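You operate a simulated robot arm through the tools that you are given. There is no shell and no other tool. Be economical: measure what you need, move in short steps, check, and stop when the job is done.

You are at the controls of a simulated robot arm. One attempt, no reset.

JOB
Put things in order on the top of the low cabinet. At the end: the blue battery from the top of the low cabinet stands where the blue rinse bottle (marked "RINSE AID") stood; the beige egg jar (marked "EGGS") stands where the white timer stood; the blue rinse bottle stands where the beige egg jar stood; the white timer is on the grey trivet; whatever was shut is shut again. Leave all else as you found it, and nothing knocked over.

It is judged by the outcome, as a careful person would: the job done as asked, and still so three seconds after it is handed in. It fails if anything else is knocked over, pushed out of place, dropped, spilled or broken.

ROBOT AND FRAMES
A 7-joint arm with a two-finger parallel gripper, fixed in place. Base frame: the origin is at the foot of the arm, x ahead of it, y to its left, z up; the work surface is at about z = 0. Lengths are in mm, angles in degrees, forces in N, time in s.
With the tool pointing down near the work surface it reaches from about 240 to 620 mm from the base axis. Its first joint turns from -66.0 to 66.0 degrees. Payload 2.6 kg.
The TCP is the grasp point between the finger pads, 30 mm short of the fingertips. In the tool frame z runs along the fingers and y along their closing line. Largest opening 94 mm; finger width 28, thickness 10; the body of the gripper, 50 by 96 mm, starts 55 mm behind the TCP.
Orientation is that of the tool frame in the base frame, as a unit quaternion [x, y, z, w]. With the fingers straight down and closing along the base's y, the tool's x points along the base's -x, its y along +y and its z along -z.

CONTROLS
- The arm moves only by the tool drive_tool. Its argument "rows" is a list of rows, each an object of numbers (a shift or turn left out is 0, a gripper value left out holds the last): "x", "y", "z": the shift along the base's x, y, z in mm; "ax", "ay", "az": the turn, a rotation vector about the base's x, y, z in degrees. In form: [{"x": .., "y": .., "z": .., "ax": .., "ay": .., "az": ..}, ...]. A call has 1 to 12 rows; each row shifts and turns the commanded pose from where the row before left it. "gripper" is the closure, from 0 (fully open) to 1 (shut), set as the call begins (left out, the last holds). Rows are played at 5 a second. More than 50 mm and 8.6 degrees between two rows, or a gripper value outside its range, and nothing of the call is played. A pose out of reach is approached as far as the arm can. The call stops where the force on the tool passes 40 N (or 10 N more than at its start, if that is more) or the arm is blocked; 0.2 s more then pass. The fingers move at their own pace (about 72 mm/s each) and stop on an object; they squeeze with about 45 N. The grip force told is the motor's: it shows also when the fingers shut on nothing. Time passes only in rows, and 0.2 s behind the last, so rows that do not move let the fingers close. The reply holds the time, the measured pose of the TCP, the force on the tool along the base axes, the opening and the grip force, in the units named above and with some noise.
- Cameras (640 x 400 px; columns grow to the right, rows downward): "scene" is fixed at [46.2, 447.6, 555.3]; the picture's right is [-0.63, -0.77, 0.00], its down [-0.50, 0.41, -0.76] and it looks along [0.59, -0.48, -0.65] (base axes); focal length 361 px, centre (320, 200). "wrist" rides on the gripper at [-37, 0, -58] in the tool frame; the picture's right is [0.00, -1.00, 0.00], its down [0.97, 0.00, -0.24] and it looks along [0.24, 0.00, 0.97] (tool axes); focal length 218 px, centre (320, 200). There is no depth. A picture from a camera that has moved, and an enlarged one, comes with that camera's place and axes in the base frame and with its lens.
- snapshot(camera): a new picture of that camera. It takes no simulated time.
- zoom(camera, box): a new picture of the part [left, top, right, bottom] of that camera's present view, enlarged. It takes no simulated time.
- sign_off(): hands the job in; it is judged then, once.

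Go step by step. Nothing tells you positions but the pictures and the camera data: compare them with the known pose of the tool, close in by small moves and look again before you grip or let go. The budget is 120 turns and 84 pictures, counting those below and the enlarged ones. Unless the task says otherwise, let go and move clear before handing in, and close with one line.

The tools are called after ">>>" by a JSON object that holds its "api" and its "payload". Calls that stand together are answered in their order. drive_tool: Moves the arm, as the interface text tells. Its arguments: {"type":"object","properties":{"rows":{"type":"array","items":{"type":"object","properties":{"x":{"type":"number"},"y":{"type":"number"},"z":{"type":"number"},"ax":{"type":"number"},"ay":{"type":"number"},"az":{"type":"number"}}}},"gripper":{"type":"number"}},"required":["rows"]} The other tools are called the same way: snapshot (camera) takes a picture; zoom (camera, box) takes an enlarged picture of a part of a camera's view; sign_off () hands the job in.

At the start:

```text
time_s: 0.0
tcp_pos: [252.3, 238.3, 329.8]
ee_rot: [0.0, 1.0, 0.0, 0.0]
wrist_force: [0.3, -0.7, -0.7]
finger_gap: 93.8
grip_force: 0.0
```

scene: 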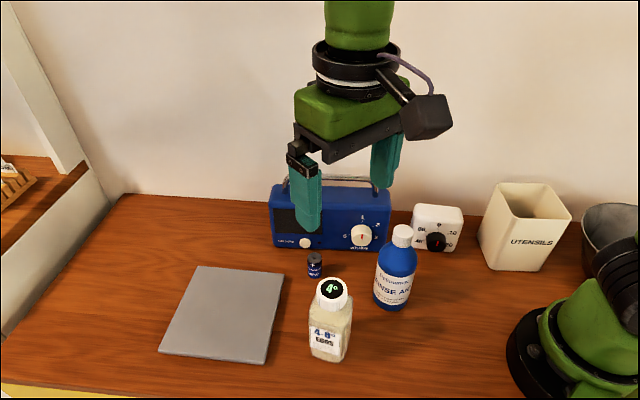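
wrist: 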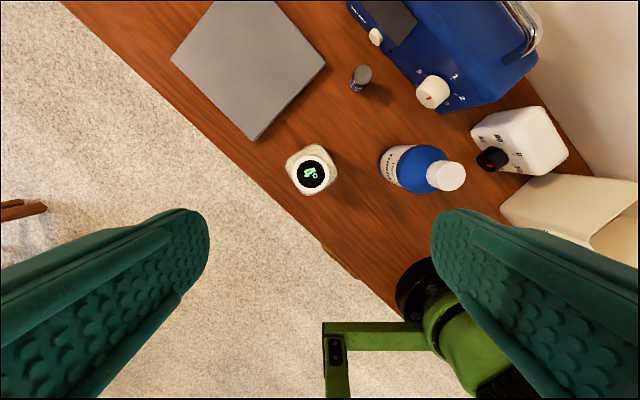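

I see the radio, timer and utensil crock at the back, with the battery, rinse bottle, egg jar and trivet in front. I'll take enlarged views first to measure their positions.

>>> {"api": "zoom", "payload": {"camera": "scene", "box": [260, 170, 580, 370]}}

>>> {"api": "zoom", "payload": {"camera": "wrist", "box": [160, 0, 640, 300]}}

```text
2.00 times, centred on (420, 270) of scene
camera zoom: at [46.2, 447.6, 555.3], right [-0.63, -0.77, 0.0], down [-0.5, 0.41, -0.76], along [0.59, -0.48, -0.65], focal length 722 px, centre (120, 60)
```

zoom: 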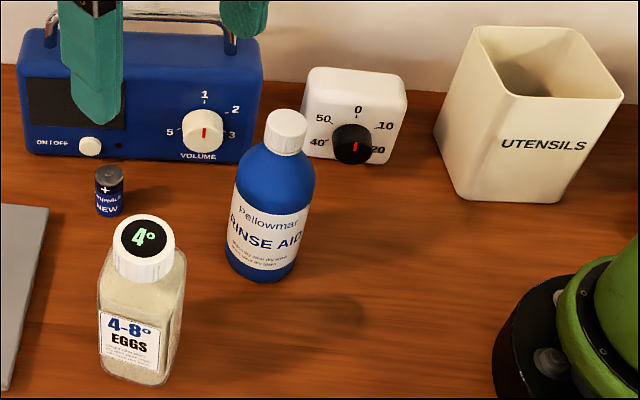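

```text
1.33 times, centred on (400, 150) of wrist
camera zoom: at [291.8, 239.3, 388.3], right [0.0, -1.0, 0.0], down [-0.97, 0.0, 0.24], along [-0.24, 0.0, -0.97], focal length 291 px, centre (213, 267)
```

zoom: 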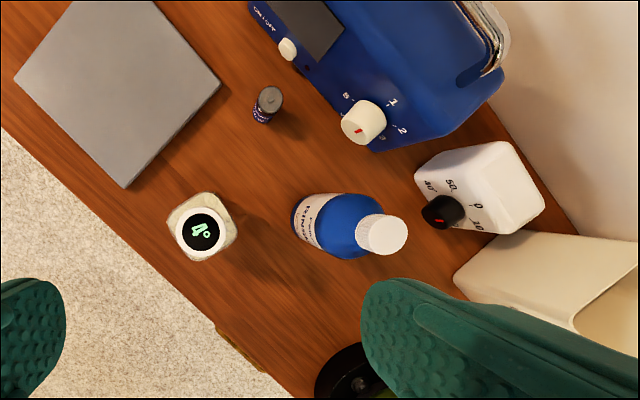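

The cabinet runs at 45° to the base axes, with its back wall toward (+x,-y). I'll move high above the bottle and timer to measure them from overhead.

>>> {"api": "drive_tool", "payload": {"rows": [{"y": -45, "z": 10, "az": 7.5}, {"y": -45, "z": 10, "az": 7.5}, {"y": -45, "z": 0, "az": 7.5}, {"y": -45, "az": 7.5}, {"x": 0, "y": -28, "az": 7.5}, {"y": 0, "az": 7.5}, {}]}}

>>> {"api": "snapshot", "payload": {"camera": "wrist"}}

>>> {"api": "snapshot", "payload": {"camera": "scene"}}

```text
time_s: 1.6
tcp_pos: [252.5, 31.6, 350.0]
ee_rot: [-0.383, 0.924, 0.0, 0.0]
wrist_force: [0.6, -0.5, 0.4]
finger_gap: 94.1
grip_force: 0.1
```

```text
79 pictures are left
camera wrist: at [280.1, 57.1, 409.5], right [0.71, -0.71, 0.0], down [-0.69, -0.69, 0.24], along [-0.17, -0.17, -0.97], focal length 218 px, centre (320, 200)
```

wrist: 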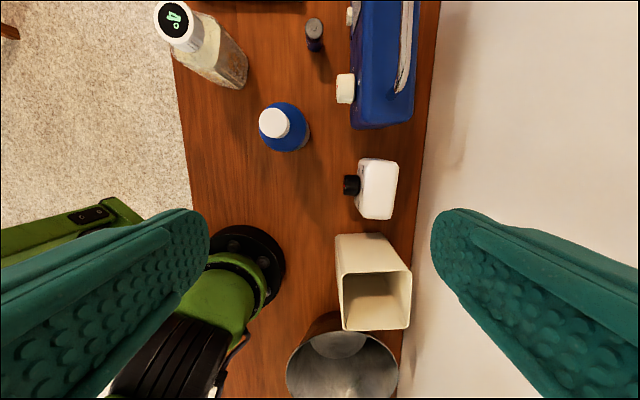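

```text
78 pictures are left
```

scene: 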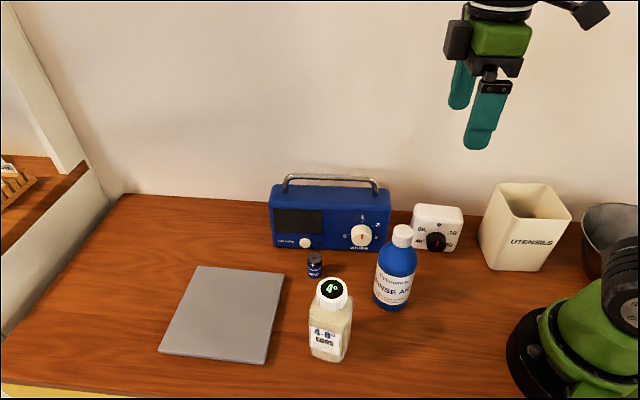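

From here the picture lines up with the cabinet. I'll zoom in on the timer, bottle and neighbouring items to measure them.

>>> {"api": "zoom", "payload": {"camera": "wrist", "box": [220, 60, 460, 210]}}

>>> {"api": "zoom", "payload": {"camera": "wrist", "box": [300, 130, 460, 280]}}

>>> {"api": "zoom", "payload": {"camera": "scene", "box": [360, 180, 520, 280]}}

```text
2.67 times, centred on (340, 135) of wrist
camera zoom: at [280.1, 57.1, 409.5], right [0.71, -0.71, 0.0], down [-0.69, -0.69, 0.24], along [-0.17, -0.17, -0.97], focal length 582 px, centre (267, 373)
```

zoom: 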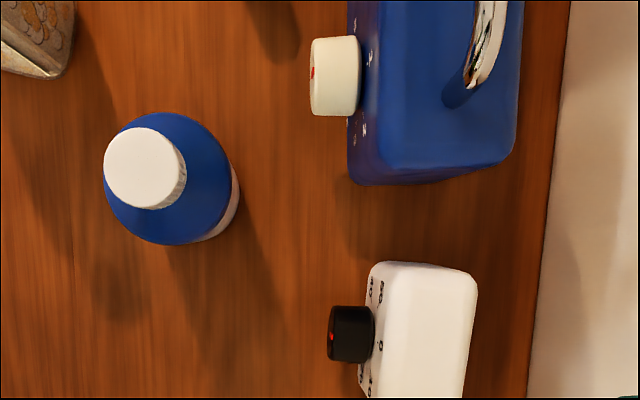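

```text
2.67 times, centred on (380, 205) of wrist
camera zoom: at [280.1, 57.1, 409.5], right [0.71, -0.71, 0.0], down [-0.69, -0.69, 0.24], along [-0.17, -0.17, -0.97], focal length 582 px, centre (160, 187)
```

zoom: 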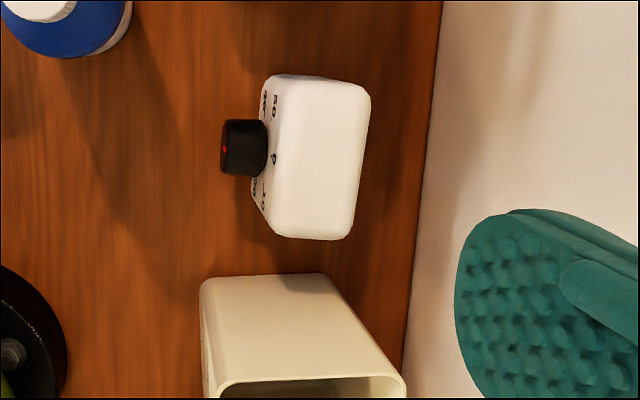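

```text
4.00 times, centred on (440, 230) of scene
camera zoom: at [46.2, 447.6, 555.3], right [-0.63, -0.77, 0.0], down [-0.5, 0.41, -0.76], along [0.59, -0.48, -0.65], focal length 1443 px, centre (-160, 80)
```

zoom: 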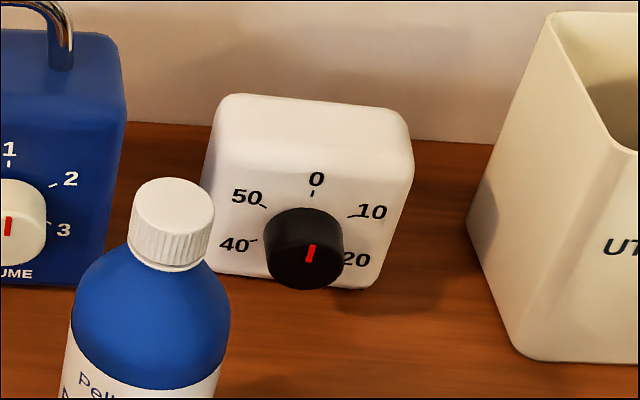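

Measured along the cabinet: the timer is about 90 × 50 × 80 mm, turned about 6°, with centre near (299,-53). I'll grip it front to back by the top, above the knob, so I hover first and check.

>>> {"api": "drive_tool", "payload": {"rows": [{"x": 23, "y": -42, "az": -3.2}, {"x": 23.6, "y": -42.6, "az": -3.3}, {"z": -45}, {"z": -45}, {"z": -45}, {"z": -45}, {"z": -20}, {}]}}

>>> {"api": "snapshot", "payload": {"camera": "wrist"}}

>>> {"api": "zoom", "payload": {"camera": "scene", "box": [340, 130, 540, 280]}}

```text
time_s: 3.4
tcp_pos: [299.5, -53.8, 147.7]
ee_rot: [-0.33, 0.944, 0.0, 0.0]
wrist_force: [0.2, -0.8, 0.5]
finger_gap: 94.0
grip_force: 0.0
```

```text
74 pictures are left
camera wrist: at [330.4, -29.9, 207.3], right [0.62, -0.78, 0.0], down [-0.76, -0.6, 0.24], along [-0.19, -0.15, -0.97], focal length 218 px, centre (320, 200)
```

wrist: 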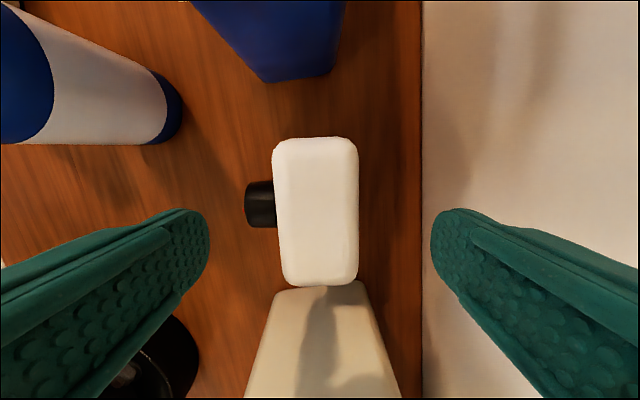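

```text
2.67 times, centred on (440, 205) of scene
camera zoom: at [46.2, 447.6, 555.3], right [-0.63, -0.77, 0.0], down [-0.5, 0.41, -0.76], along [0.59, -0.48, -0.65], focal length 962 px, centre (0, 187)
```

zoom: 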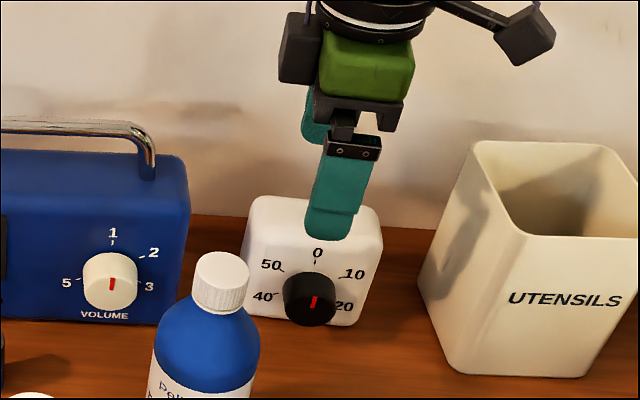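

The tool is over the timer and lined up with it. I'll lower it so the tips sit just above the knob, then check the height.

>>> {"api": "drive_tool", "payload": {"rows": [{"x": -1, "y": 1.5, "z": -20}, {"z": -20}, {"z": -12}, {}]}}

>>> {"api": "zoom", "payload": {"camera": "scene", "box": [380, 180, 500, 280]}}

>>> {"api": "snapshot", "payload": {"camera": "wrist"}}

```text
time_s: 4.4
tcp_pos: [298.7, -51.3, 96.4]
ee_rot: [-0.33, 0.944, 0.0, 0.001]
wrist_force: [-0.1, 0.2, 0.3]
finger_gap: 94.2
grip_force: 0.1
```

```text
4.00 times, centred on (440, 230) of scene
camera zoom: at [46.2, 447.6, 555.3], right [-0.63, -0.77, 0.0], down [-0.5, 0.41, -0.76], along [0.59, -0.48, -0.65], focal length 1443 px, centre (-160, 80)
```

zoom: 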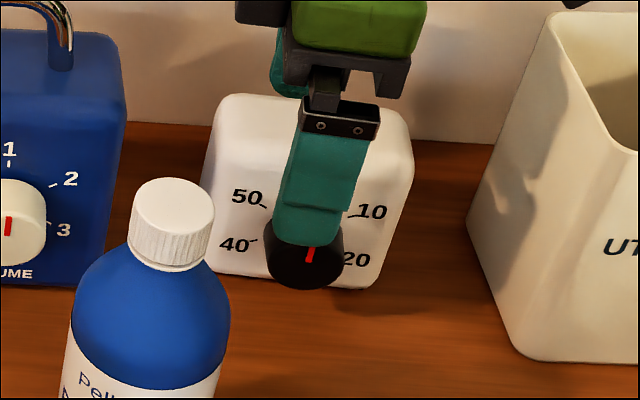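

```text
71 pictures are left
camera wrist: at [329.4, -27.9, 155.5], right [0.62, -0.78, 0.0], down [-0.76, -0.6, 0.24], along [-0.19, -0.15, -0.97], focal length 218 px, centre (320, 200)
```

wrist: 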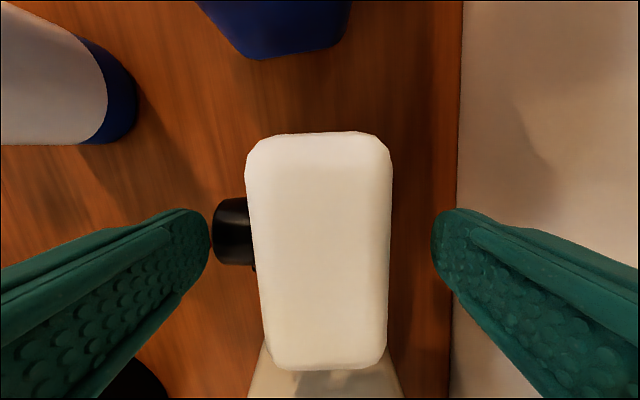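

The tips overlap the timer's top by about 10 mm. I'll go another 6 mm down, still above the knob, and close.

>>> {"api": "drive_tool", "payload": {"rows": [{"z": -6.5}, {}]}}

>>> {"api": "drive_tool", "payload": {"rows": [{}, {}, {}, {}, {}], "gripper": 1}}

>>> {"api": "zoom", "payload": {"camera": "scene", "box": [380, 180, 500, 280]}}

```text
time_s: 5.0
tcp_pos: [298.0, -49.4, 91.9]
ee_rot: [-0.329, 0.944, 0.004, -0.001]
wrist_force: [-3.4, 0.6, 8.7]
finger_gap: 93.9
grip_force: 0.1
stopped in row 2: the force on the tool passed its limit (the readings are from after the stop); the commanded pose is now the measured one
```

```text
time_s: 6.2
tcp_pos: [299.6, -51.2, 93.3]
ee_rot: [-0.329, 0.944, 0.0, 0.002]
wrist_force: [5.5, -6.5, 27.7]
finger_gap: 54.6
grip_force: 45.6
```

```text
4.00 times, centred on (440, 230) of scene
camera zoom: at [46.1, 447.7, 555.3], right [-0.63, -0.77, 0.0], down [-0.5, 0.41, -0.76], along [0.59, -0.48, -0.65], focal length 1443 px, centre (-160, 80)
```

zoom: 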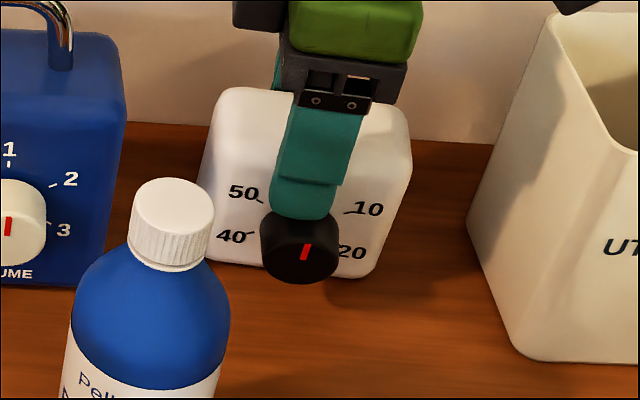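

The finger touched the knob's top but the timer is now held, 54.6 mm wide. I'll lift slightly and check the hold.

>>> {"api": "drive_tool", "payload": {"rows": [{"z": 8}, {"z": 8}, {}, {}]}}

>>> {"api": "zoom", "payload": {"camera": "scene", "box": [380, 160, 500, 260]}}

>>> {"api": "snapshot", "payload": {"camera": "wrist"}}

```text
time_s: 7.2
tcp_pos: [296.3, -51.8, 107.6]
ee_rot: [-0.329, 0.944, 0.002, -0.002]
wrist_force: [-0.4, -0.2, -0.9]
finger_gap: 49.8
grip_force: 44.7
```

```text
4.00 times, centred on (440, 210) of scene
camera zoom: at [46.2, 447.6, 555.3], right [-0.63, -0.77, 0.0], down [-0.5, 0.41, -0.76], along [0.59, -0.48, -0.65], focal length 1443 px, centre (-160, 160)
```

zoom: 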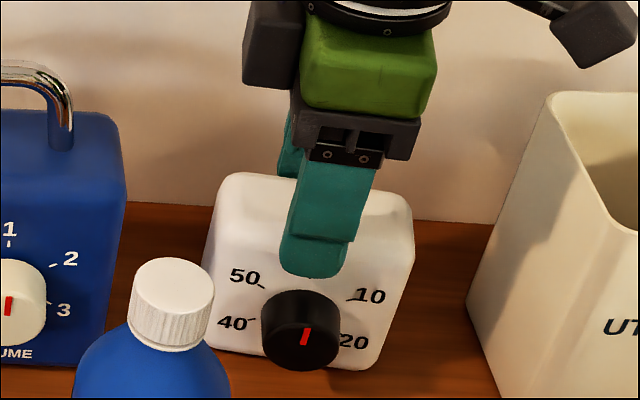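

```text
68 pictures are left
camera wrist: at [327.9, -27.9, 166.3], right [0.62, -0.78, -0.01], down [-0.76, -0.6, 0.24], along [-0.19, -0.15, -0.97], focal length 218 px, centre (320, 200)
```

wrist: 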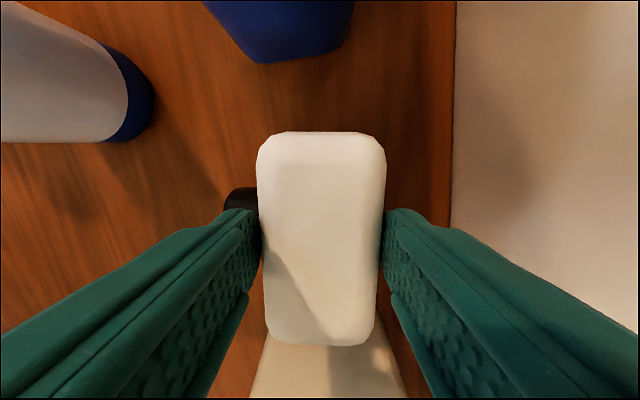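

It isn't clear whether the timer left the surface. I'll lift a bit more and compare.

>>> {"api": "drive_tool", "payload": {"rows": [{"z": 8}, {"z": 8}, {"z": 8}, {}]}}

>>> {"api": "zoom", "payload": {"camera": "scene", "box": [380, 160, 500, 260]}}

```text
time_s: 8.2
tcp_pos: [297.3, -50.7, 132.6]
ee_rot: [-0.33, 0.944, 0.002, -0.001]
wrist_force: [-0.2, 0.2, -2.3]
finger_gap: 49.5
grip_force: 45.3
```

```text
4.00 times, centred on (440, 210) of scene
camera zoom: at [46.2, 447.6, 555.3], right [-0.63, -0.77, 0.0], down [-0.5, 0.41, -0.76], along [0.59, -0.48, -0.65], focal length 1443 px, centre (-160, 160)
```

zoom: 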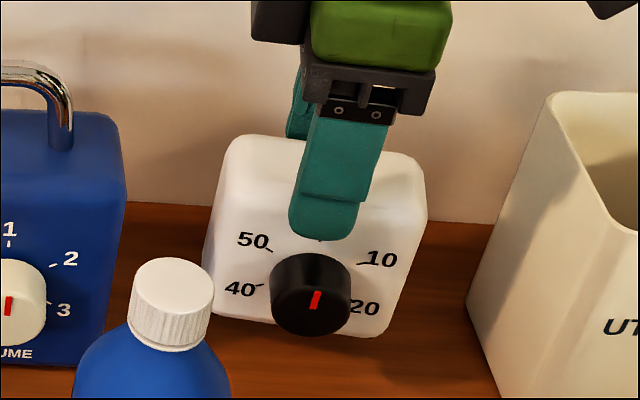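

The timer is in the grip and off the surface. I'll lift it well above the bottle and radio.

>>> {"api": "drive_tool", "payload": {"rows": [{"z": 25}, {"z": 30}, {"z": 30}, {"z": 30}, {"z": 30}, {"z": 30}, {"z": 15}, {}]}}

>>> {"api": "snapshot", "payload": {"camera": "scene"}}

>>> {"api": "snapshot", "payload": {"camera": "wrist"}}

```text
time_s: 10.0
tcp_pos: [298.9, -51.1, 322.5]
ee_rot: [-0.329, 0.944, 0.003, -0.001]
wrist_force: [0.5, 0.3, -2.1]
finger_gap: 49.7
grip_force: 45.2
```

```text
66 pictures are left
```

scene: 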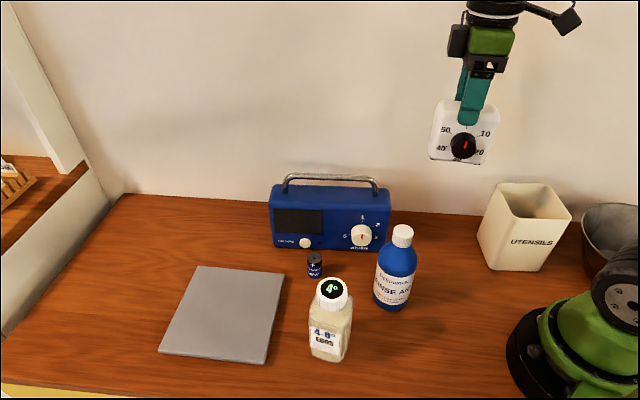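

```text
65 pictures are left
camera wrist: at [329.5, -27.6, 381.1], right [0.62, -0.78, -0.01], down [-0.76, -0.6, 0.24], along [-0.19, -0.15, -0.97], focal length 218 px, centre (320, 200)
```

wrist: 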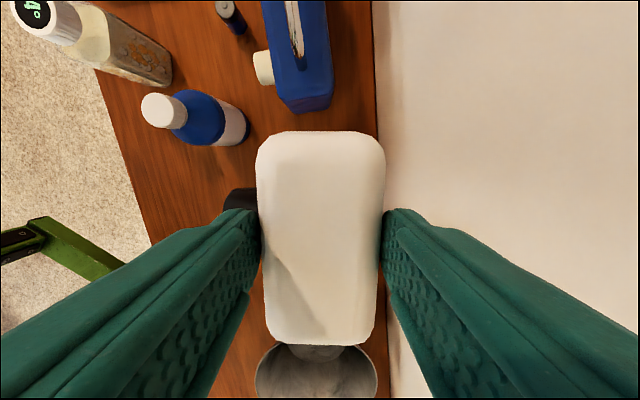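

The timer is secure. The trivet is about 165 mm square with its centre near (418,347), so I'll carry the timer over it.

>>> {"api": "drive_tool", "payload": {"rows": [{"x": 8, "y": 25}, {"x": 10, "y": 35}, {"x": 11, "y": 38}, {"x": 11, "y": 38}, {"x": 11, "y": 38}, {"x": 11, "y": 38}, {"x": 11, "y": 38}, {"x": 11, "y": 38}, {"x": 11, "y": 38}, {"x": 11, "y": 38}, {"x": 8, "y": 25}, {"x": 5, "y": 9}]}}

>>> {"api": "drive_tool", "payload": {"rows": [{"z": -25}, {"z": -30}, {"z": -30}, {"z": -30}, {"z": -30}, {"z": -15}, {}]}}

>>> {"api": "snapshot", "payload": {"camera": "scene"}}

>>> {"api": "snapshot", "payload": {"camera": "wrist"}}

```text
time_s: 12.6
tcp_pos: [416.8, 348.2, 320.5]
ee_rot: [-0.33, 0.944, 0.002, -0.001]
wrist_force: [0.0, -0.2, -1.2]
finger_gap: 49.5
grip_force: 45.1
```

```text
time_s: 14.2
tcp_pos: [416.7, 347.3, 162.2]
ee_rot: [-0.329, 0.944, 0.002, -0.001]
wrist_force: [0.0, -0.1, -2.2]
finger_gap: 49.2
grip_force: 44.7
```

```text
64 pictures are left
```

scene: 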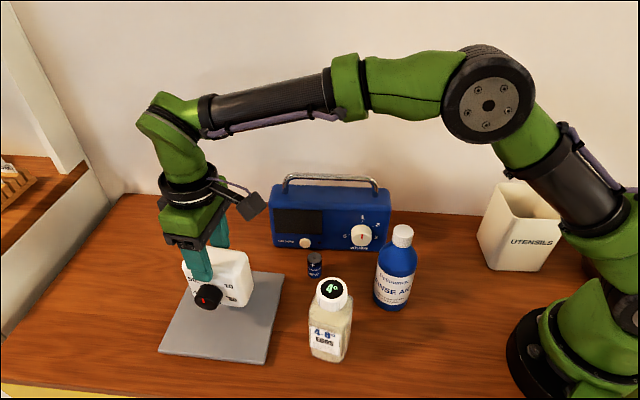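

```text
63 pictures are left
camera wrist: at [448.0, 370.6, 221.3], right [0.62, -0.78, -0.01], down [-0.76, -0.6, 0.24], along [-0.19, -0.15, -0.97], focal length 218 px, centre (320, 200)
```

wrist: 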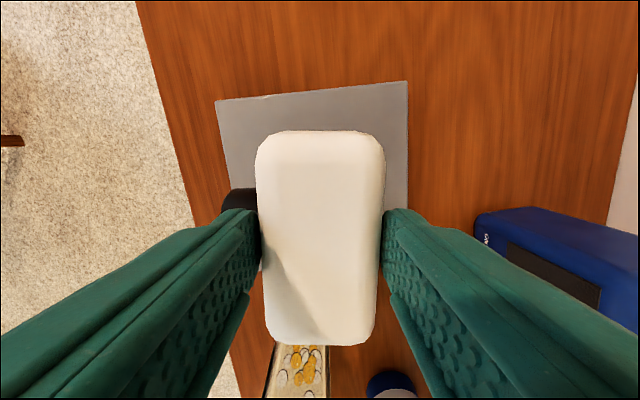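

It's centred over the trivet. I'll lower it until it lands.

>>> {"api": "drive_tool", "payload": {"rows": [{"z": -15}, {"z": -13}, {"z": -6}, {}]}}

>>> {"api": "zoom", "payload": {"camera": "scene", "box": [140, 220, 300, 380]}}

```text
time_s: 15.2
tcp_pos: [414.9, 348.6, 128.4]
ee_rot: [-0.329, 0.944, 0.003, -0.001]
wrist_force: [0.6, 0.1, -2.2]
finger_gap: 49.5
grip_force: 45.1
```

```text
2.50 times, centred on (220, 300) of scene
camera zoom: at [46.2, 447.6, 555.3], right [-0.63, -0.77, 0.0], down [-0.5, 0.41, -0.76], along [0.59, -0.48, -0.65], focal length 902 px, centre (570, -50)
```

zoom: 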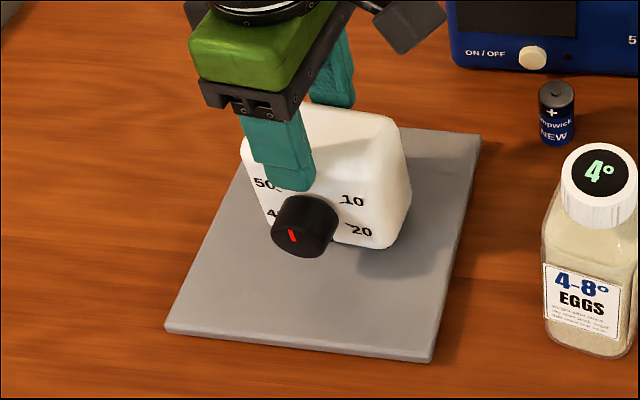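

>>> {"api": "drive_tool", "payload": {"rows": [{"z": -4}, {"z": -3}, {"z": -3}, {}]}}

>>> {"api": "zoom", "payload": {"camera": "scene", "box": [140, 220, 300, 380]}}

```text
time_s: 16.4
tcp_pos: [419.0, 348.7, 121.7]
ee_rot: [-0.328, 0.945, 0.002, 0.003]
wrist_force: [-1.8, -1.0, 2.8]
finger_gap: 49.4
grip_force: 45.2
stopped in row 4: the force on the tool passed its limit (the readings are from after the stop); the commanded pose is now the measured one
```

```text
2.50 times, centred on (220, 300) of scene
camera zoom: at [46.2, 447.6, 555.4], right [-0.63, -0.77, 0.0], down [-0.5, 0.41, -0.76], along [0.59, -0.48, -0.65], focal length 902 px, centre (570, -50)
```

zoom: 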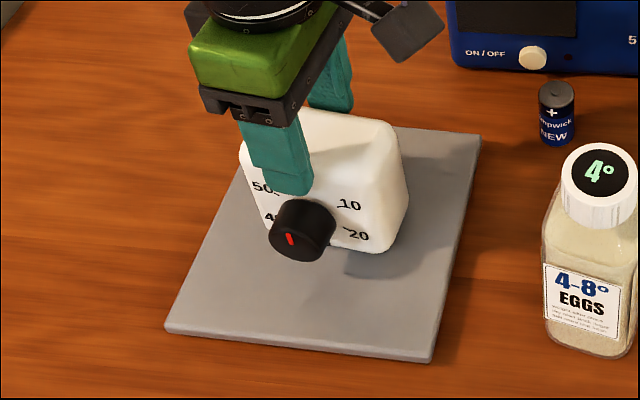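

It has landed on the trivet, so I'll release, rise straight up and check.

>>> {"api": "drive_tool", "payload": {"rows": [{}, {}, {}, {}], "gripper": 0}}

>>> {"api": "drive_tool", "payload": {"rows": [{"z": 10}, {"z": 20}, {"z": 40}, {"z": 40}, {"z": 40}, {"z": 40}, {}]}}

>>> {"api": "snapshot", "payload": {"camera": "scene"}}

>>> {"api": "snapshot", "payload": {"camera": "wrist"}}

```text
time_s: 17.4
tcp_pos: [419.4, 347.7, 122.2]
ee_rot: [-0.329, 0.944, 0.002, 0.002]
wrist_force: [-0.2, 0.0, 0.3]
finger_gap: 93.9
grip_force: 0.1
```

```text
time_s: 19.0
tcp_pos: [416.8, 346.6, 312.8]
ee_rot: [-0.328, 0.945, 0.003, 0.002]
wrist_force: [0.1, -0.3, 0.0]
finger_gap: 93.9
grip_force: 0.1
```

```text
60 pictures are left
```

scene: 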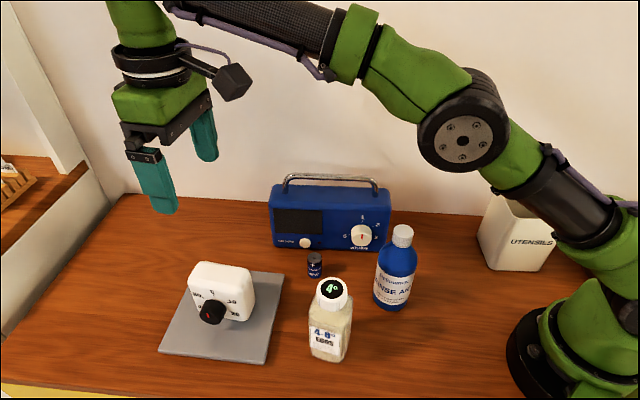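

```text
59 pictures are left
camera wrist: at [448.3, 369.6, 371.7], right [0.62, -0.78, 0.0], down [-0.76, -0.6, 0.23], along [-0.19, -0.14, -0.97], focal length 218 px, centre (320, 200)
```

wrist: 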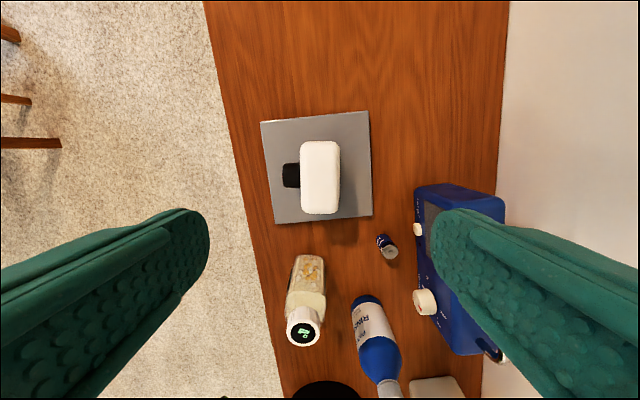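

The timer stands on the trivet. Next is the egg jar, so I'll move above it.

>>> {"api": "drive_tool", "payload": {"rows": [{"x": -40, "y": -22}, {"x": -40, "y": -23}, {"x": -40, "y": -23}, {"x": -40, "y": -23}, {}]}}

>>> {"api": "snapshot", "payload": {"camera": "wrist"}}

```text
time_s: 20.2
tcp_pos: [259.0, 255.8, 311.4]
ee_rot: [-0.327, 0.945, 0.002, 0.003]
wrist_force: [-0.9, -0.4, -0.2]
finger_gap: 94.0
grip_force: 0.0
```

```text
58 pictures are left
camera wrist: at [289.5, 279.0, 370.6], right [0.62, -0.79, 0.0], down [-0.76, -0.6, 0.23], along [-0.19, -0.14, -0.97], focal length 218 px, centre (320, 200)
```

wrist: 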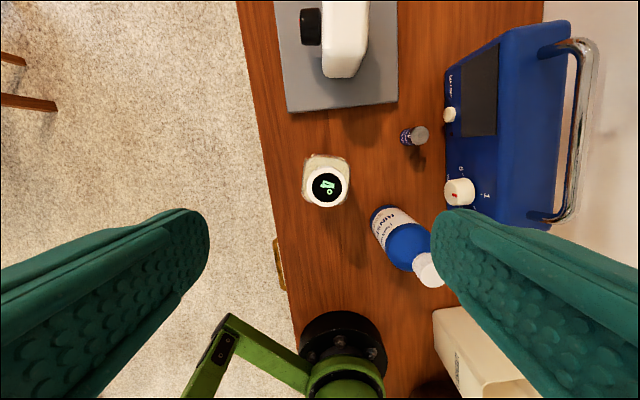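

>>> {"api": "zoom", "payload": {"camera": "wrist", "box": [270, 130, 390, 230]}}

>>> {"api": "zoom", "payload": {"camera": "scene", "box": [280, 260, 400, 380]}}

```text
4.00 times, centred on (330, 180) of wrist
camera zoom: at [289.5, 279.0, 370.6], right [0.62, -0.79, 0.0], down [-0.76, -0.6, 0.23], along [-0.19, -0.14, -0.97], focal length 873 px, centre (280, 280)
```

zoom: 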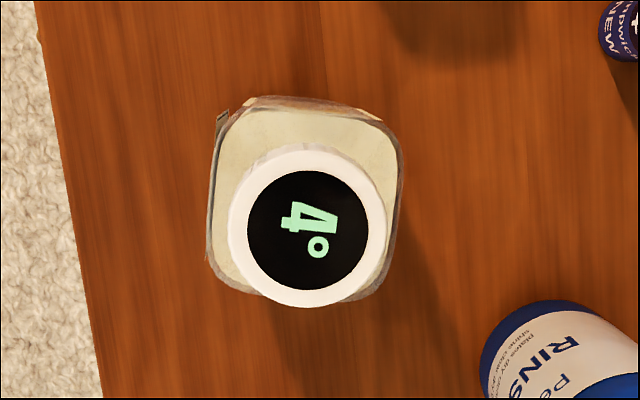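

```text
3.33 times, centred on (340, 320) of scene
camera zoom: at [46.1, 447.6, 555.3], right [-0.63, -0.77, 0.0], down [-0.5, 0.41, -0.76], along [0.59, -0.48, -0.65], focal length 1203 px, centre (253, -200)
```

zoom: 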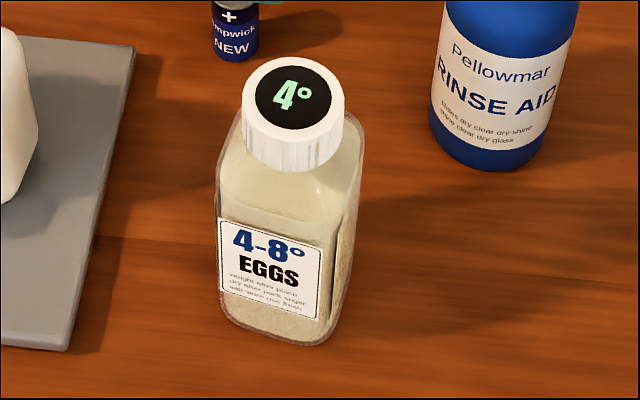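

The jar is about 60 mm square and about 115 mm tall, with centre near (257,244). I'll go down above it and check the alignment.

>>> {"api": "drive_tool", "payload": {"rows": [{"x": -1, "y": -6, "z": -40, "az": -2}, {"x": -1, "y": -6, "z": -40, "az": -2}, {"z": -40}, {"z": -26}, {}]}}

>>> {"api": "snapshot", "payload": {"camera": "wrist"}}

>>> {"api": "snapshot", "payload": {"camera": "scene"}}

```text
time_s: 21.4
tcp_pos: [257.1, 245.9, 166.0]
ee_rot: [-0.294, 0.956, 0.003, 0.001]
wrist_force: [0.2, -0.3, 1.2]
finger_gap: 94.0
grip_force: 0.1
```

```text
55 pictures are left
camera wrist: at [288.6, 266.9, 225.4], right [0.56, -0.83, 0.0], down [-0.8, -0.55, 0.23], along [-0.2, -0.13, -0.97], focal length 218 px, centre (320, 200)
```

wrist: 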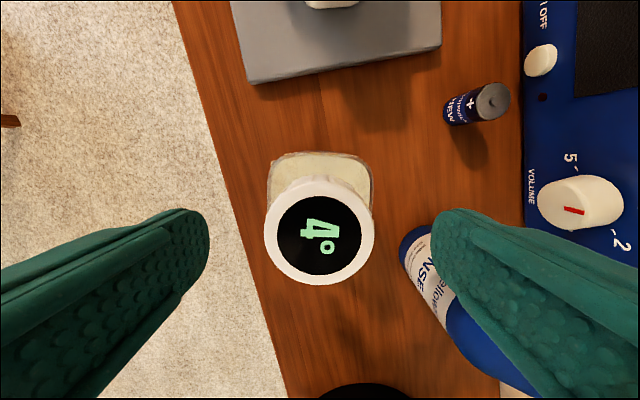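

```text
54 pictures are left
```

scene: 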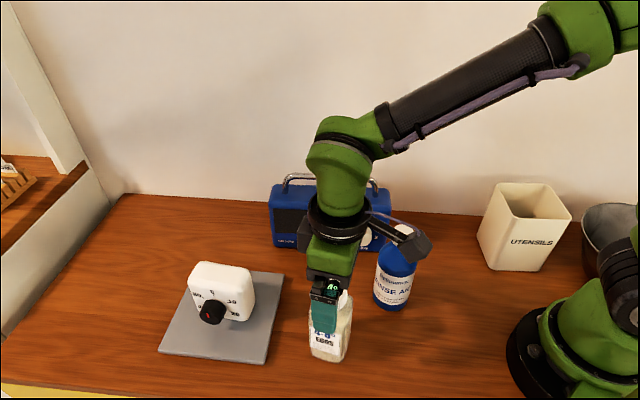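

The tool is centred sideways and needs about 5 mm of shift along the cabinet. Then I'll lower onto the body.

>>> {"api": "drive_tool", "payload": {"rows": [{"x": -4.5, "y": -3}, {"z": -30}, {"z": -25}, {"z": -15}, {"z": -12}, {}]}}

>>> {"api": "zoom", "payload": {"camera": "scene", "box": [260, 230, 420, 380]}}

>>> {"api": "snapshot", "payload": {"camera": "wrist"}}

```text
time_s: 22.5
tcp_pos: [255.1, 244.0, 96.0]
ee_rot: [-0.293, 0.956, 0.005, 0.007]
wrist_force: [-3.2, -3.4, 13.5]
finger_gap: 94.0
grip_force: 0.1
stopped in row 5: the force on the tool passed its limit (the readings are from after the stop); the commanded pose is now the measured one
```

```text
2.67 times, centred on (340, 305) of scene
camera zoom: at [46.1, 447.6, 555.4], right [-0.63, -0.77, 0.0], down [-0.5, 0.41, -0.76], along [0.59, -0.48, -0.65], focal length 962 px, centre (267, -80)
```

zoom: 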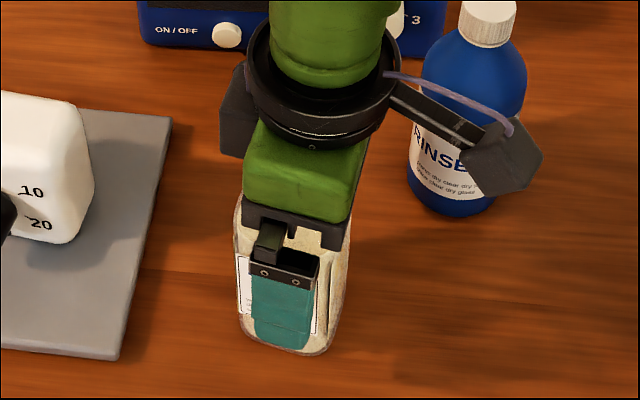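

```text
52 pictures are left
camera wrist: at [286.3, 264.4, 155.2], right [0.56, -0.83, 0.0], down [-0.81, -0.55, 0.22], along [-0.19, -0.12, -0.97], focal length 218 px, centre (320, 200)
```

wrist: 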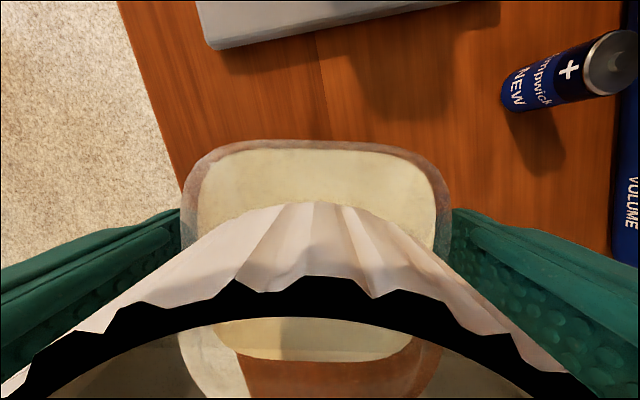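

The palm touched the lid, so the jar is taller than I thought: its lid is at about z=150 and its centre near (262,250). I'll back up a little, recentre and look before closing.

>>> {"api": "drive_tool", "payload": {"rows": [{"z": 5}, {"x": 3.5, "y": 2.7}, {"x": 3, "y": 2.8}, {}]}}

>>> {"api": "snapshot", "payload": {"camera": "wrist"}}

>>> {"api": "zoom", "payload": {"camera": "scene", "box": [260, 230, 420, 380]}}

```text
time_s: 23.5
tcp_pos: [261.3, 249.0, 100.3]
ee_rot: [-0.293, 0.956, 0.004, 0.007]
wrist_force: [0.5, -1.0, -0.5]
finger_gap: 94.0
grip_force: 0.0
```

```text
51 pictures are left
camera wrist: at [292.4, 270.0, 159.0], right [0.56, -0.83, 0.0], down [-0.81, -0.55, 0.22], along [-0.19, -0.12, -0.97], focal length 218 px, centre (320, 200)
```

wrist: 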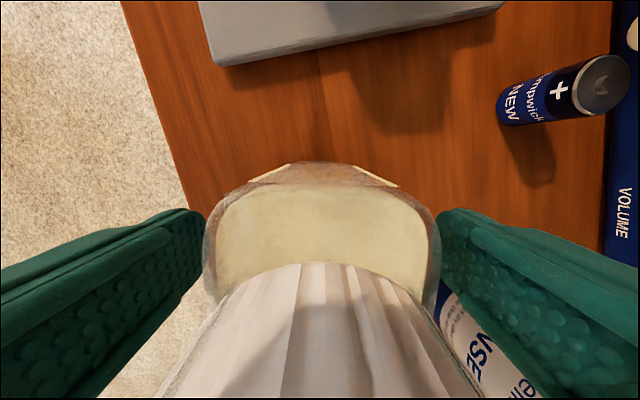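

```text
2.67 times, centred on (340, 305) of scene
camera zoom: at [46.2, 447.6, 555.3], right [-0.63, -0.77, 0.0], down [-0.5, 0.41, -0.76], along [0.59, -0.48, -0.65], focal length 962 px, centre (267, -80)
```

zoom: 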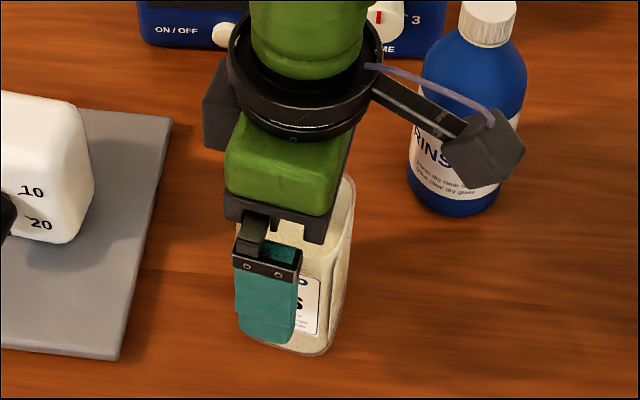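

Projecting the tool into the scene camera shows the jar centred between the fingers; the sideways look is only parallax. I'll close now.

>>> {"api": "drive_tool", "payload": {"rows": [{}, {}, {}, {}], "gripper": 1}}

>>> {"api": "drive_tool", "payload": {"rows": [{"z": 6}, {"z": 8}, {"z": 10}, {}]}}

>>> {"api": "zoom", "payload": {"camera": "scene", "box": [260, 230, 420, 380]}}

```text
time_s: 24.5
tcp_pos: [260.3, 249.1, 99.9]
ee_rot: [-0.293, 0.956, 0.005, 0.006]
wrist_force: [-0.1, 1.4, -0.3]
finger_gap: 62.2
grip_force: 44.9
```

```text
time_s: 25.5
tcp_pos: [261.7, 248.3, 123.5]
ee_rot: [-0.294, 0.956, 0.005, 0.006]
wrist_force: [0.1, 1.1, -2.2]
finger_gap: 62.5
grip_force: 44.8
```

```text
2.67 times, centred on (340, 305) of scene
camera zoom: at [46.2, 447.6, 555.3], right [-0.63, -0.77, 0.0], down [-0.5, 0.41, -0.76], along [0.59, -0.48, -0.65], focal length 962 px, centre (267, -80)
```

zoom: 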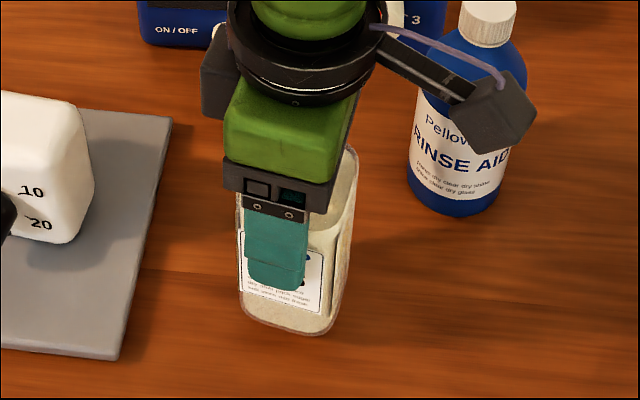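

The jar is held and its original TCP was about (261,249,100). I'll lift it high and carry it to the timer's old spot near (299,-51).

>>> {"api": "drive_tool", "payload": {"rows": [{"z": 30}, {"z": 35}, {"z": 35}, {"z": 35}, {"z": 35}, {"z": 25}, {}]}}

>>> {"api": "drive_tool", "payload": {"rows": [{"x": 3, "y": -25}, {"x": 5, "y": -38}, {"x": 5, "y": -40}, {"x": 5, "y": -40}, {"x": 5, "y": -40}, {"x": 5, "y": -40}, {"x": 5, "y": -40}, {"x": 4, "y": -25}, {"x": 1, "y": -12}, {}]}}

>>> {"api": "snapshot", "payload": {"camera": "scene"}}

>>> {"api": "snapshot", "payload": {"camera": "wrist"}}

```text
time_s: 27.1
tcp_pos: [261.5, 249.0, 318.2]
ee_rot: [-0.293, 0.956, 0.004, 0.007]
wrist_force: [0.0, 0.4, -3.2]
finger_gap: 61.9
grip_force: 44.9
```

```text
time_s: 29.3
tcp_pos: [298.4, -50.3, 320.3]
ee_rot: [-0.292, 0.956, 0.005, 0.008]
wrist_force: [0.2, -0.2, -3.2]
finger_gap: 62.1
grip_force: 45.7
```

```text
48 pictures are left
```

scene: 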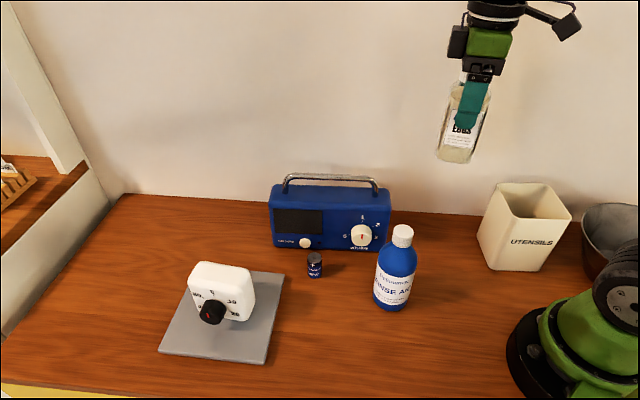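

```text
47 pictures are left
camera wrist: at [330.9, -30.5, 378.9], right [0.56, -0.83, 0.0], down [-0.81, -0.55, 0.22], along [-0.19, -0.12, -0.97], focal length 218 px, centre (320, 200)
```

wrist: 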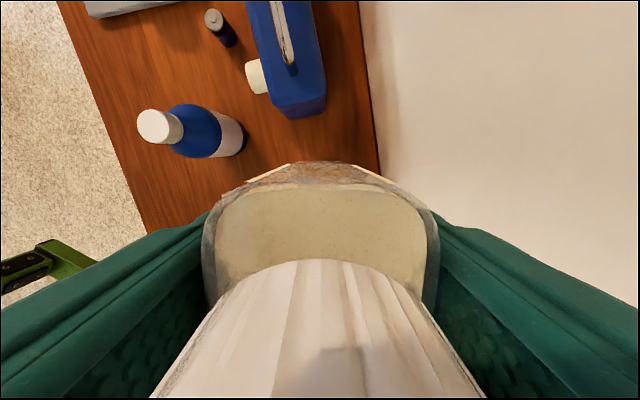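

The jar is over the spot, so I'll lower it.

>>> {"api": "drive_tool", "payload": {"rows": [{"z": -30}, {"z": -35}, {"z": -35}, {"z": -35}, {"z": -35}, {"z": -25}, {"z": -12}, {}]}}

>>> {"api": "zoom", "payload": {"camera": "scene", "box": [380, 180, 500, 280]}}

```text
time_s: 31.1
tcp_pos: [299.2, -50.1, 110.9]
ee_rot: [-0.293, 0.956, 0.005, 0.007]
wrist_force: [-1.0, 0.7, -2.4]
finger_gap: 62.0
grip_force: 44.6
```

```text
4.00 times, centred on (440, 230) of scene
camera zoom: at [46.2, 447.6, 555.3], right [-0.63, -0.77, 0.0], down [-0.5, 0.41, -0.76], along [0.59, -0.48, -0.65], focal length 1443 px, centre (-160, 80)
```

zoom: 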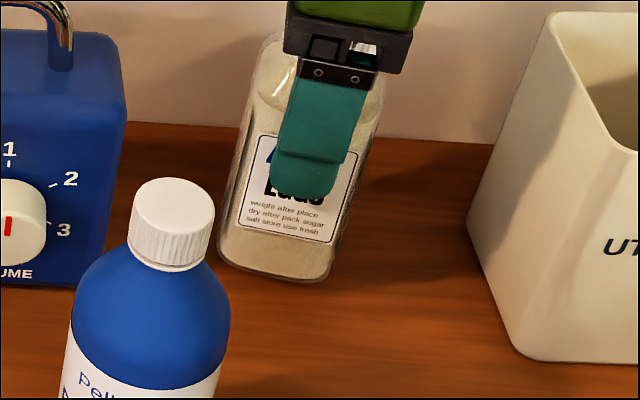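

The position matches the timer's old footprint. I'll set the jar down.

>>> {"api": "drive_tool", "payload": {"rows": [{"x": -2, "y": -2, "z": -4}, {"z": -3}, {"z": -2}, {"z": -1.5}, {}]}}

>>> {"api": "zoom", "payload": {"camera": "scene", "box": [380, 180, 500, 280]}}

```text
time_s: 32.3
tcp_pos: [296.2, -53.6, 100.8]
ee_rot: [-0.293, 0.956, 0.005, 0.007]
wrist_force: [-0.7, 0.1, -3.0]
finger_gap: 61.8
grip_force: 45.2
```

```text
4.00 times, centred on (440, 230) of scene
camera zoom: at [46.2, 447.6, 555.3], right [-0.63, -0.77, 0.0], down [-0.5, 0.41, -0.76], along [0.59, -0.48, -0.65], focal length 1443 px, centre (-160, 80)
```

zoom: 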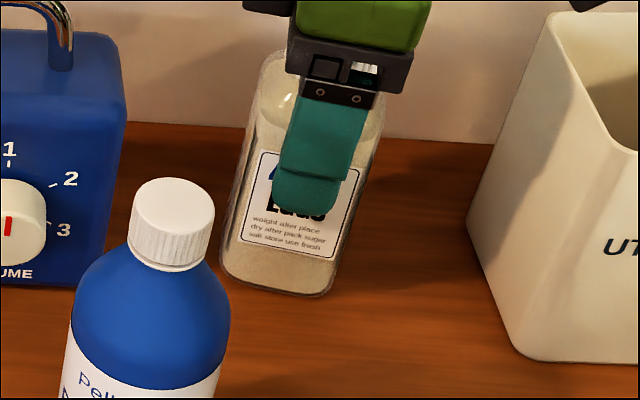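

>>> {"api": "drive_tool", "payload": {"rows": [{"z": -1}, {"z": -1}, {}]}}

```text
time_s: 33.1
tcp_pos: [296.3, -52.7, 99.3]
ee_rot: [-0.293, 0.956, 0.005, 0.008]
wrist_force: [-0.1, 0.5, -2.2]
finger_gap: 62.4
grip_force: 44.3
```

>>> {"api": "drive_tool", "payload": {"rows": [{"z": -1}, {"z": -1}, {}]}}

```text
time_s: 33.7
tcp_pos: [296.9, -52.1, 99.0]
ee_rot: [-0.292, 0.956, 0.005, 0.008]
wrist_force: [-1.3, 1.2, 5.3]
finger_gap: 62.3
grip_force: 45.1
stopped in row 2: the force on the tool passed its limit (the readings are from after the stop); the commanded pose is now the measured one
```

The jar is down. I'll release and rise.

>>> {"api": "drive_tool", "payload": {"rows": [{}, {}, {}], "gripper": 0}}

>>> {"api": "drive_tool", "payload": {"rows": [{"z": 10}, {"z": 25}, {"z": 45}, {"z": 45}, {"z": 45}, {"z": 45}, {"z": 35}, {}]}}

>>> {"api": "snapshot", "payload": {"camera": "wrist"}}

>>> {"api": "snapshot", "payload": {"camera": "scene"}}

```text
time_s: 34.5
tcp_pos: [296.9, -51.4, 98.9]
ee_rot: [-0.292, 0.956, 0.005, 0.008]
wrist_force: [0.4, 0.1, 0.0]
finger_gap: 93.9
grip_force: 0.0
```

```text
time_s: 36.3
tcp_pos: [296.9, -50.1, 349.3]
ee_rot: [-0.292, 0.956, 0.005, 0.008]
wrist_force: [0.7, -0.2, 0.5]
finger_gap: 93.9
grip_force: 0.0
```

```text
44 pictures are left
camera wrist: at [327.9, -29.6, 409.1], right [0.56, -0.83, -0.01], down [-0.81, -0.55, 0.22], along [-0.19, -0.12, -0.97], focal length 218 px, centre (320, 200)
```

wrist: 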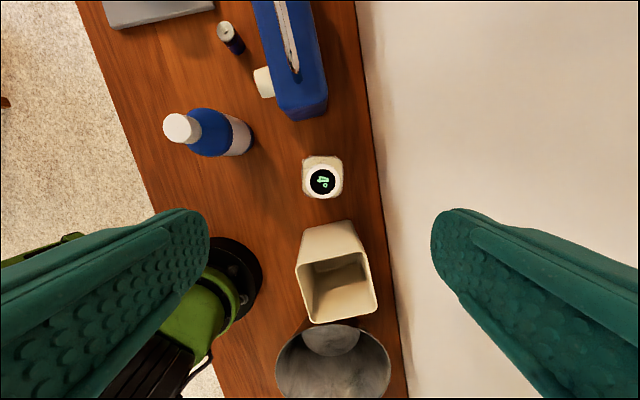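

```text
43 pictures are left
```

scene: 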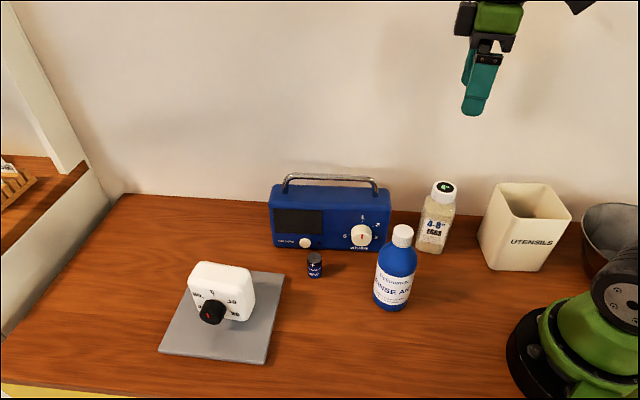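

The jar stands in the timer's place. The bottle is at about (262,108), with its top at z≈170 and its cap from 140 to 170; I'll hover above it and check before gripping the cap.

>>> {"api": "drive_tool", "payload": {"rows": [{"x": -8, "y": 40}, {"x": -9, "y": 40}, {"x": -9, "y": 40}, {"x": -8.5, "y": 38}, {"z": -45}, {"z": -45}, {}]}}

>>> {"api": "snapshot", "payload": {"camera": "wrist"}}

```text
time_s: 37.9
tcp_pos: [263.4, 106.2, 258.4]
ee_rot: [-0.292, 0.956, 0.006, 0.008]
wrist_force: [0.3, -0.7, 0.3]
finger_gap: 93.9
grip_force: 0.1
```

```text
42 pictures are left
camera wrist: at [294.9, 126.6, 319.0], right [0.56, -0.83, -0.01], down [-0.81, -0.55, 0.22], along [-0.19, -0.12, -0.97], focal length 218 px, centre (320, 200)
```

wrist: 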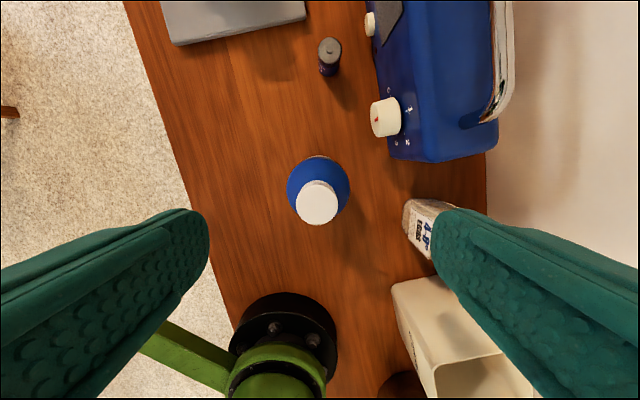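

The cap centre is at about (262.7,108.7). I'll lower so the tips reach z≈145 beside the cap.

>>> {"api": "drive_tool", "payload": {"rows": [{"x": -0.5, "y": 2.3, "z": -30}, {"z": -30}, {"z": -15}, {"z": -9}, {}]}}

>>> {"api": "zoom", "payload": {"camera": "scene", "box": [340, 180, 460, 320]}}

>>> {"api": "snapshot", "payload": {"camera": "wrist"}}

```text
time_s: 39.1
tcp_pos: [261.7, 109.3, 175.9]
ee_rot: [-0.291, 0.957, 0.004, 0.008]
wrist_force: [0.2, -0.5, 0.4]
finger_gap: 94.0
grip_force: 0.0
```

```text
2.86 times, centred on (400, 250) of scene
camera zoom: at [46.2, 447.6, 555.3], right [-0.63, -0.77, 0.0], down [-0.5, 0.41, -0.76], along [0.59, -0.48, -0.65], focal length 1031 px, centre (91, 57)
```

zoom: 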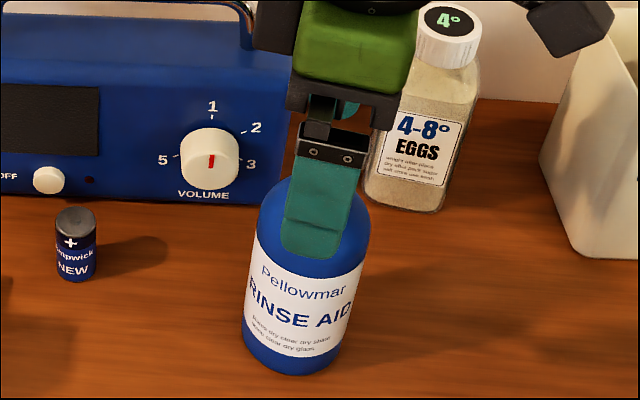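

```text
40 pictures are left
camera wrist: at [293.2, 129.0, 235.2], right [0.56, -0.83, -0.01], down [-0.81, -0.55, 0.22], along [-0.19, -0.12, -0.97], focal length 218 px, centre (320, 200)
```

wrist: 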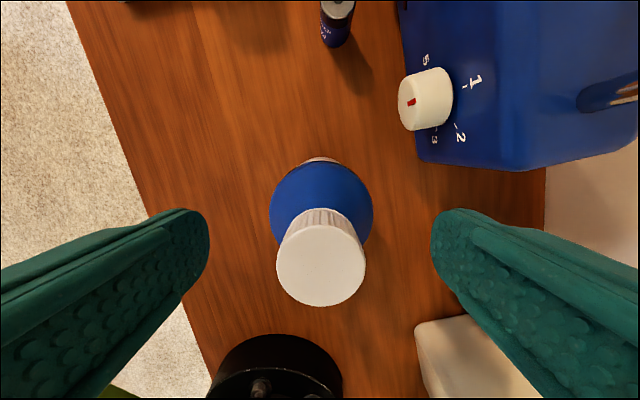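

The cap is centred between the fingers. I'll close and do a small lift.

>>> {"api": "drive_tool", "payload": {"rows": [{}, {}, {}, {}, {}], "gripper": 1}}

>>> {"api": "drive_tool", "payload": {"rows": [{"z": 6}, {"z": 8}, {"z": 10}, {}]}}

>>> {"api": "zoom", "payload": {"camera": "scene", "box": [340, 180, 460, 320]}}

```text
time_s: 40.3
tcp_pos: [262.2, 109.2, 175.5]
ee_rot: [-0.291, 0.957, 0.005, 0.009]
wrist_force: [1.1, -1.2, -0.1]
finger_gap: 28.6
grip_force: 45.3
```

```text
time_s: 41.3
tcp_pos: [261.2, 109.2, 199.8]
ee_rot: [-0.293, 0.956, 0.005, 0.008]
wrist_force: [-0.2, 0.5, -4.9]
finger_gap: 29.0
grip_force: 44.6
```

```text
2.86 times, centred on (400, 250) of scene
camera zoom: at [46.2, 447.6, 555.3], right [-0.63, -0.77, 0.0], down [-0.5, 0.41, -0.76], along [0.59, -0.48, -0.65], focal length 1031 px, centre (91, 57)
```

zoom: 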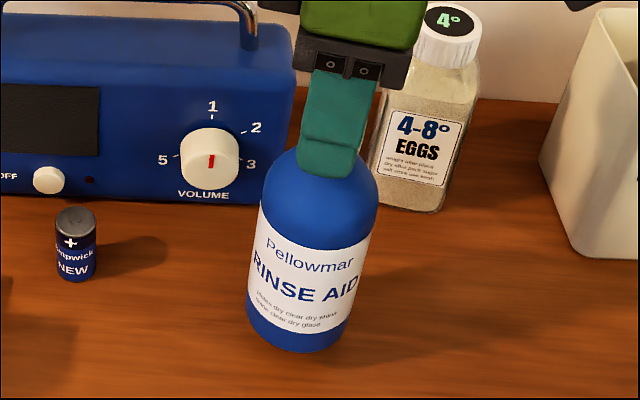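

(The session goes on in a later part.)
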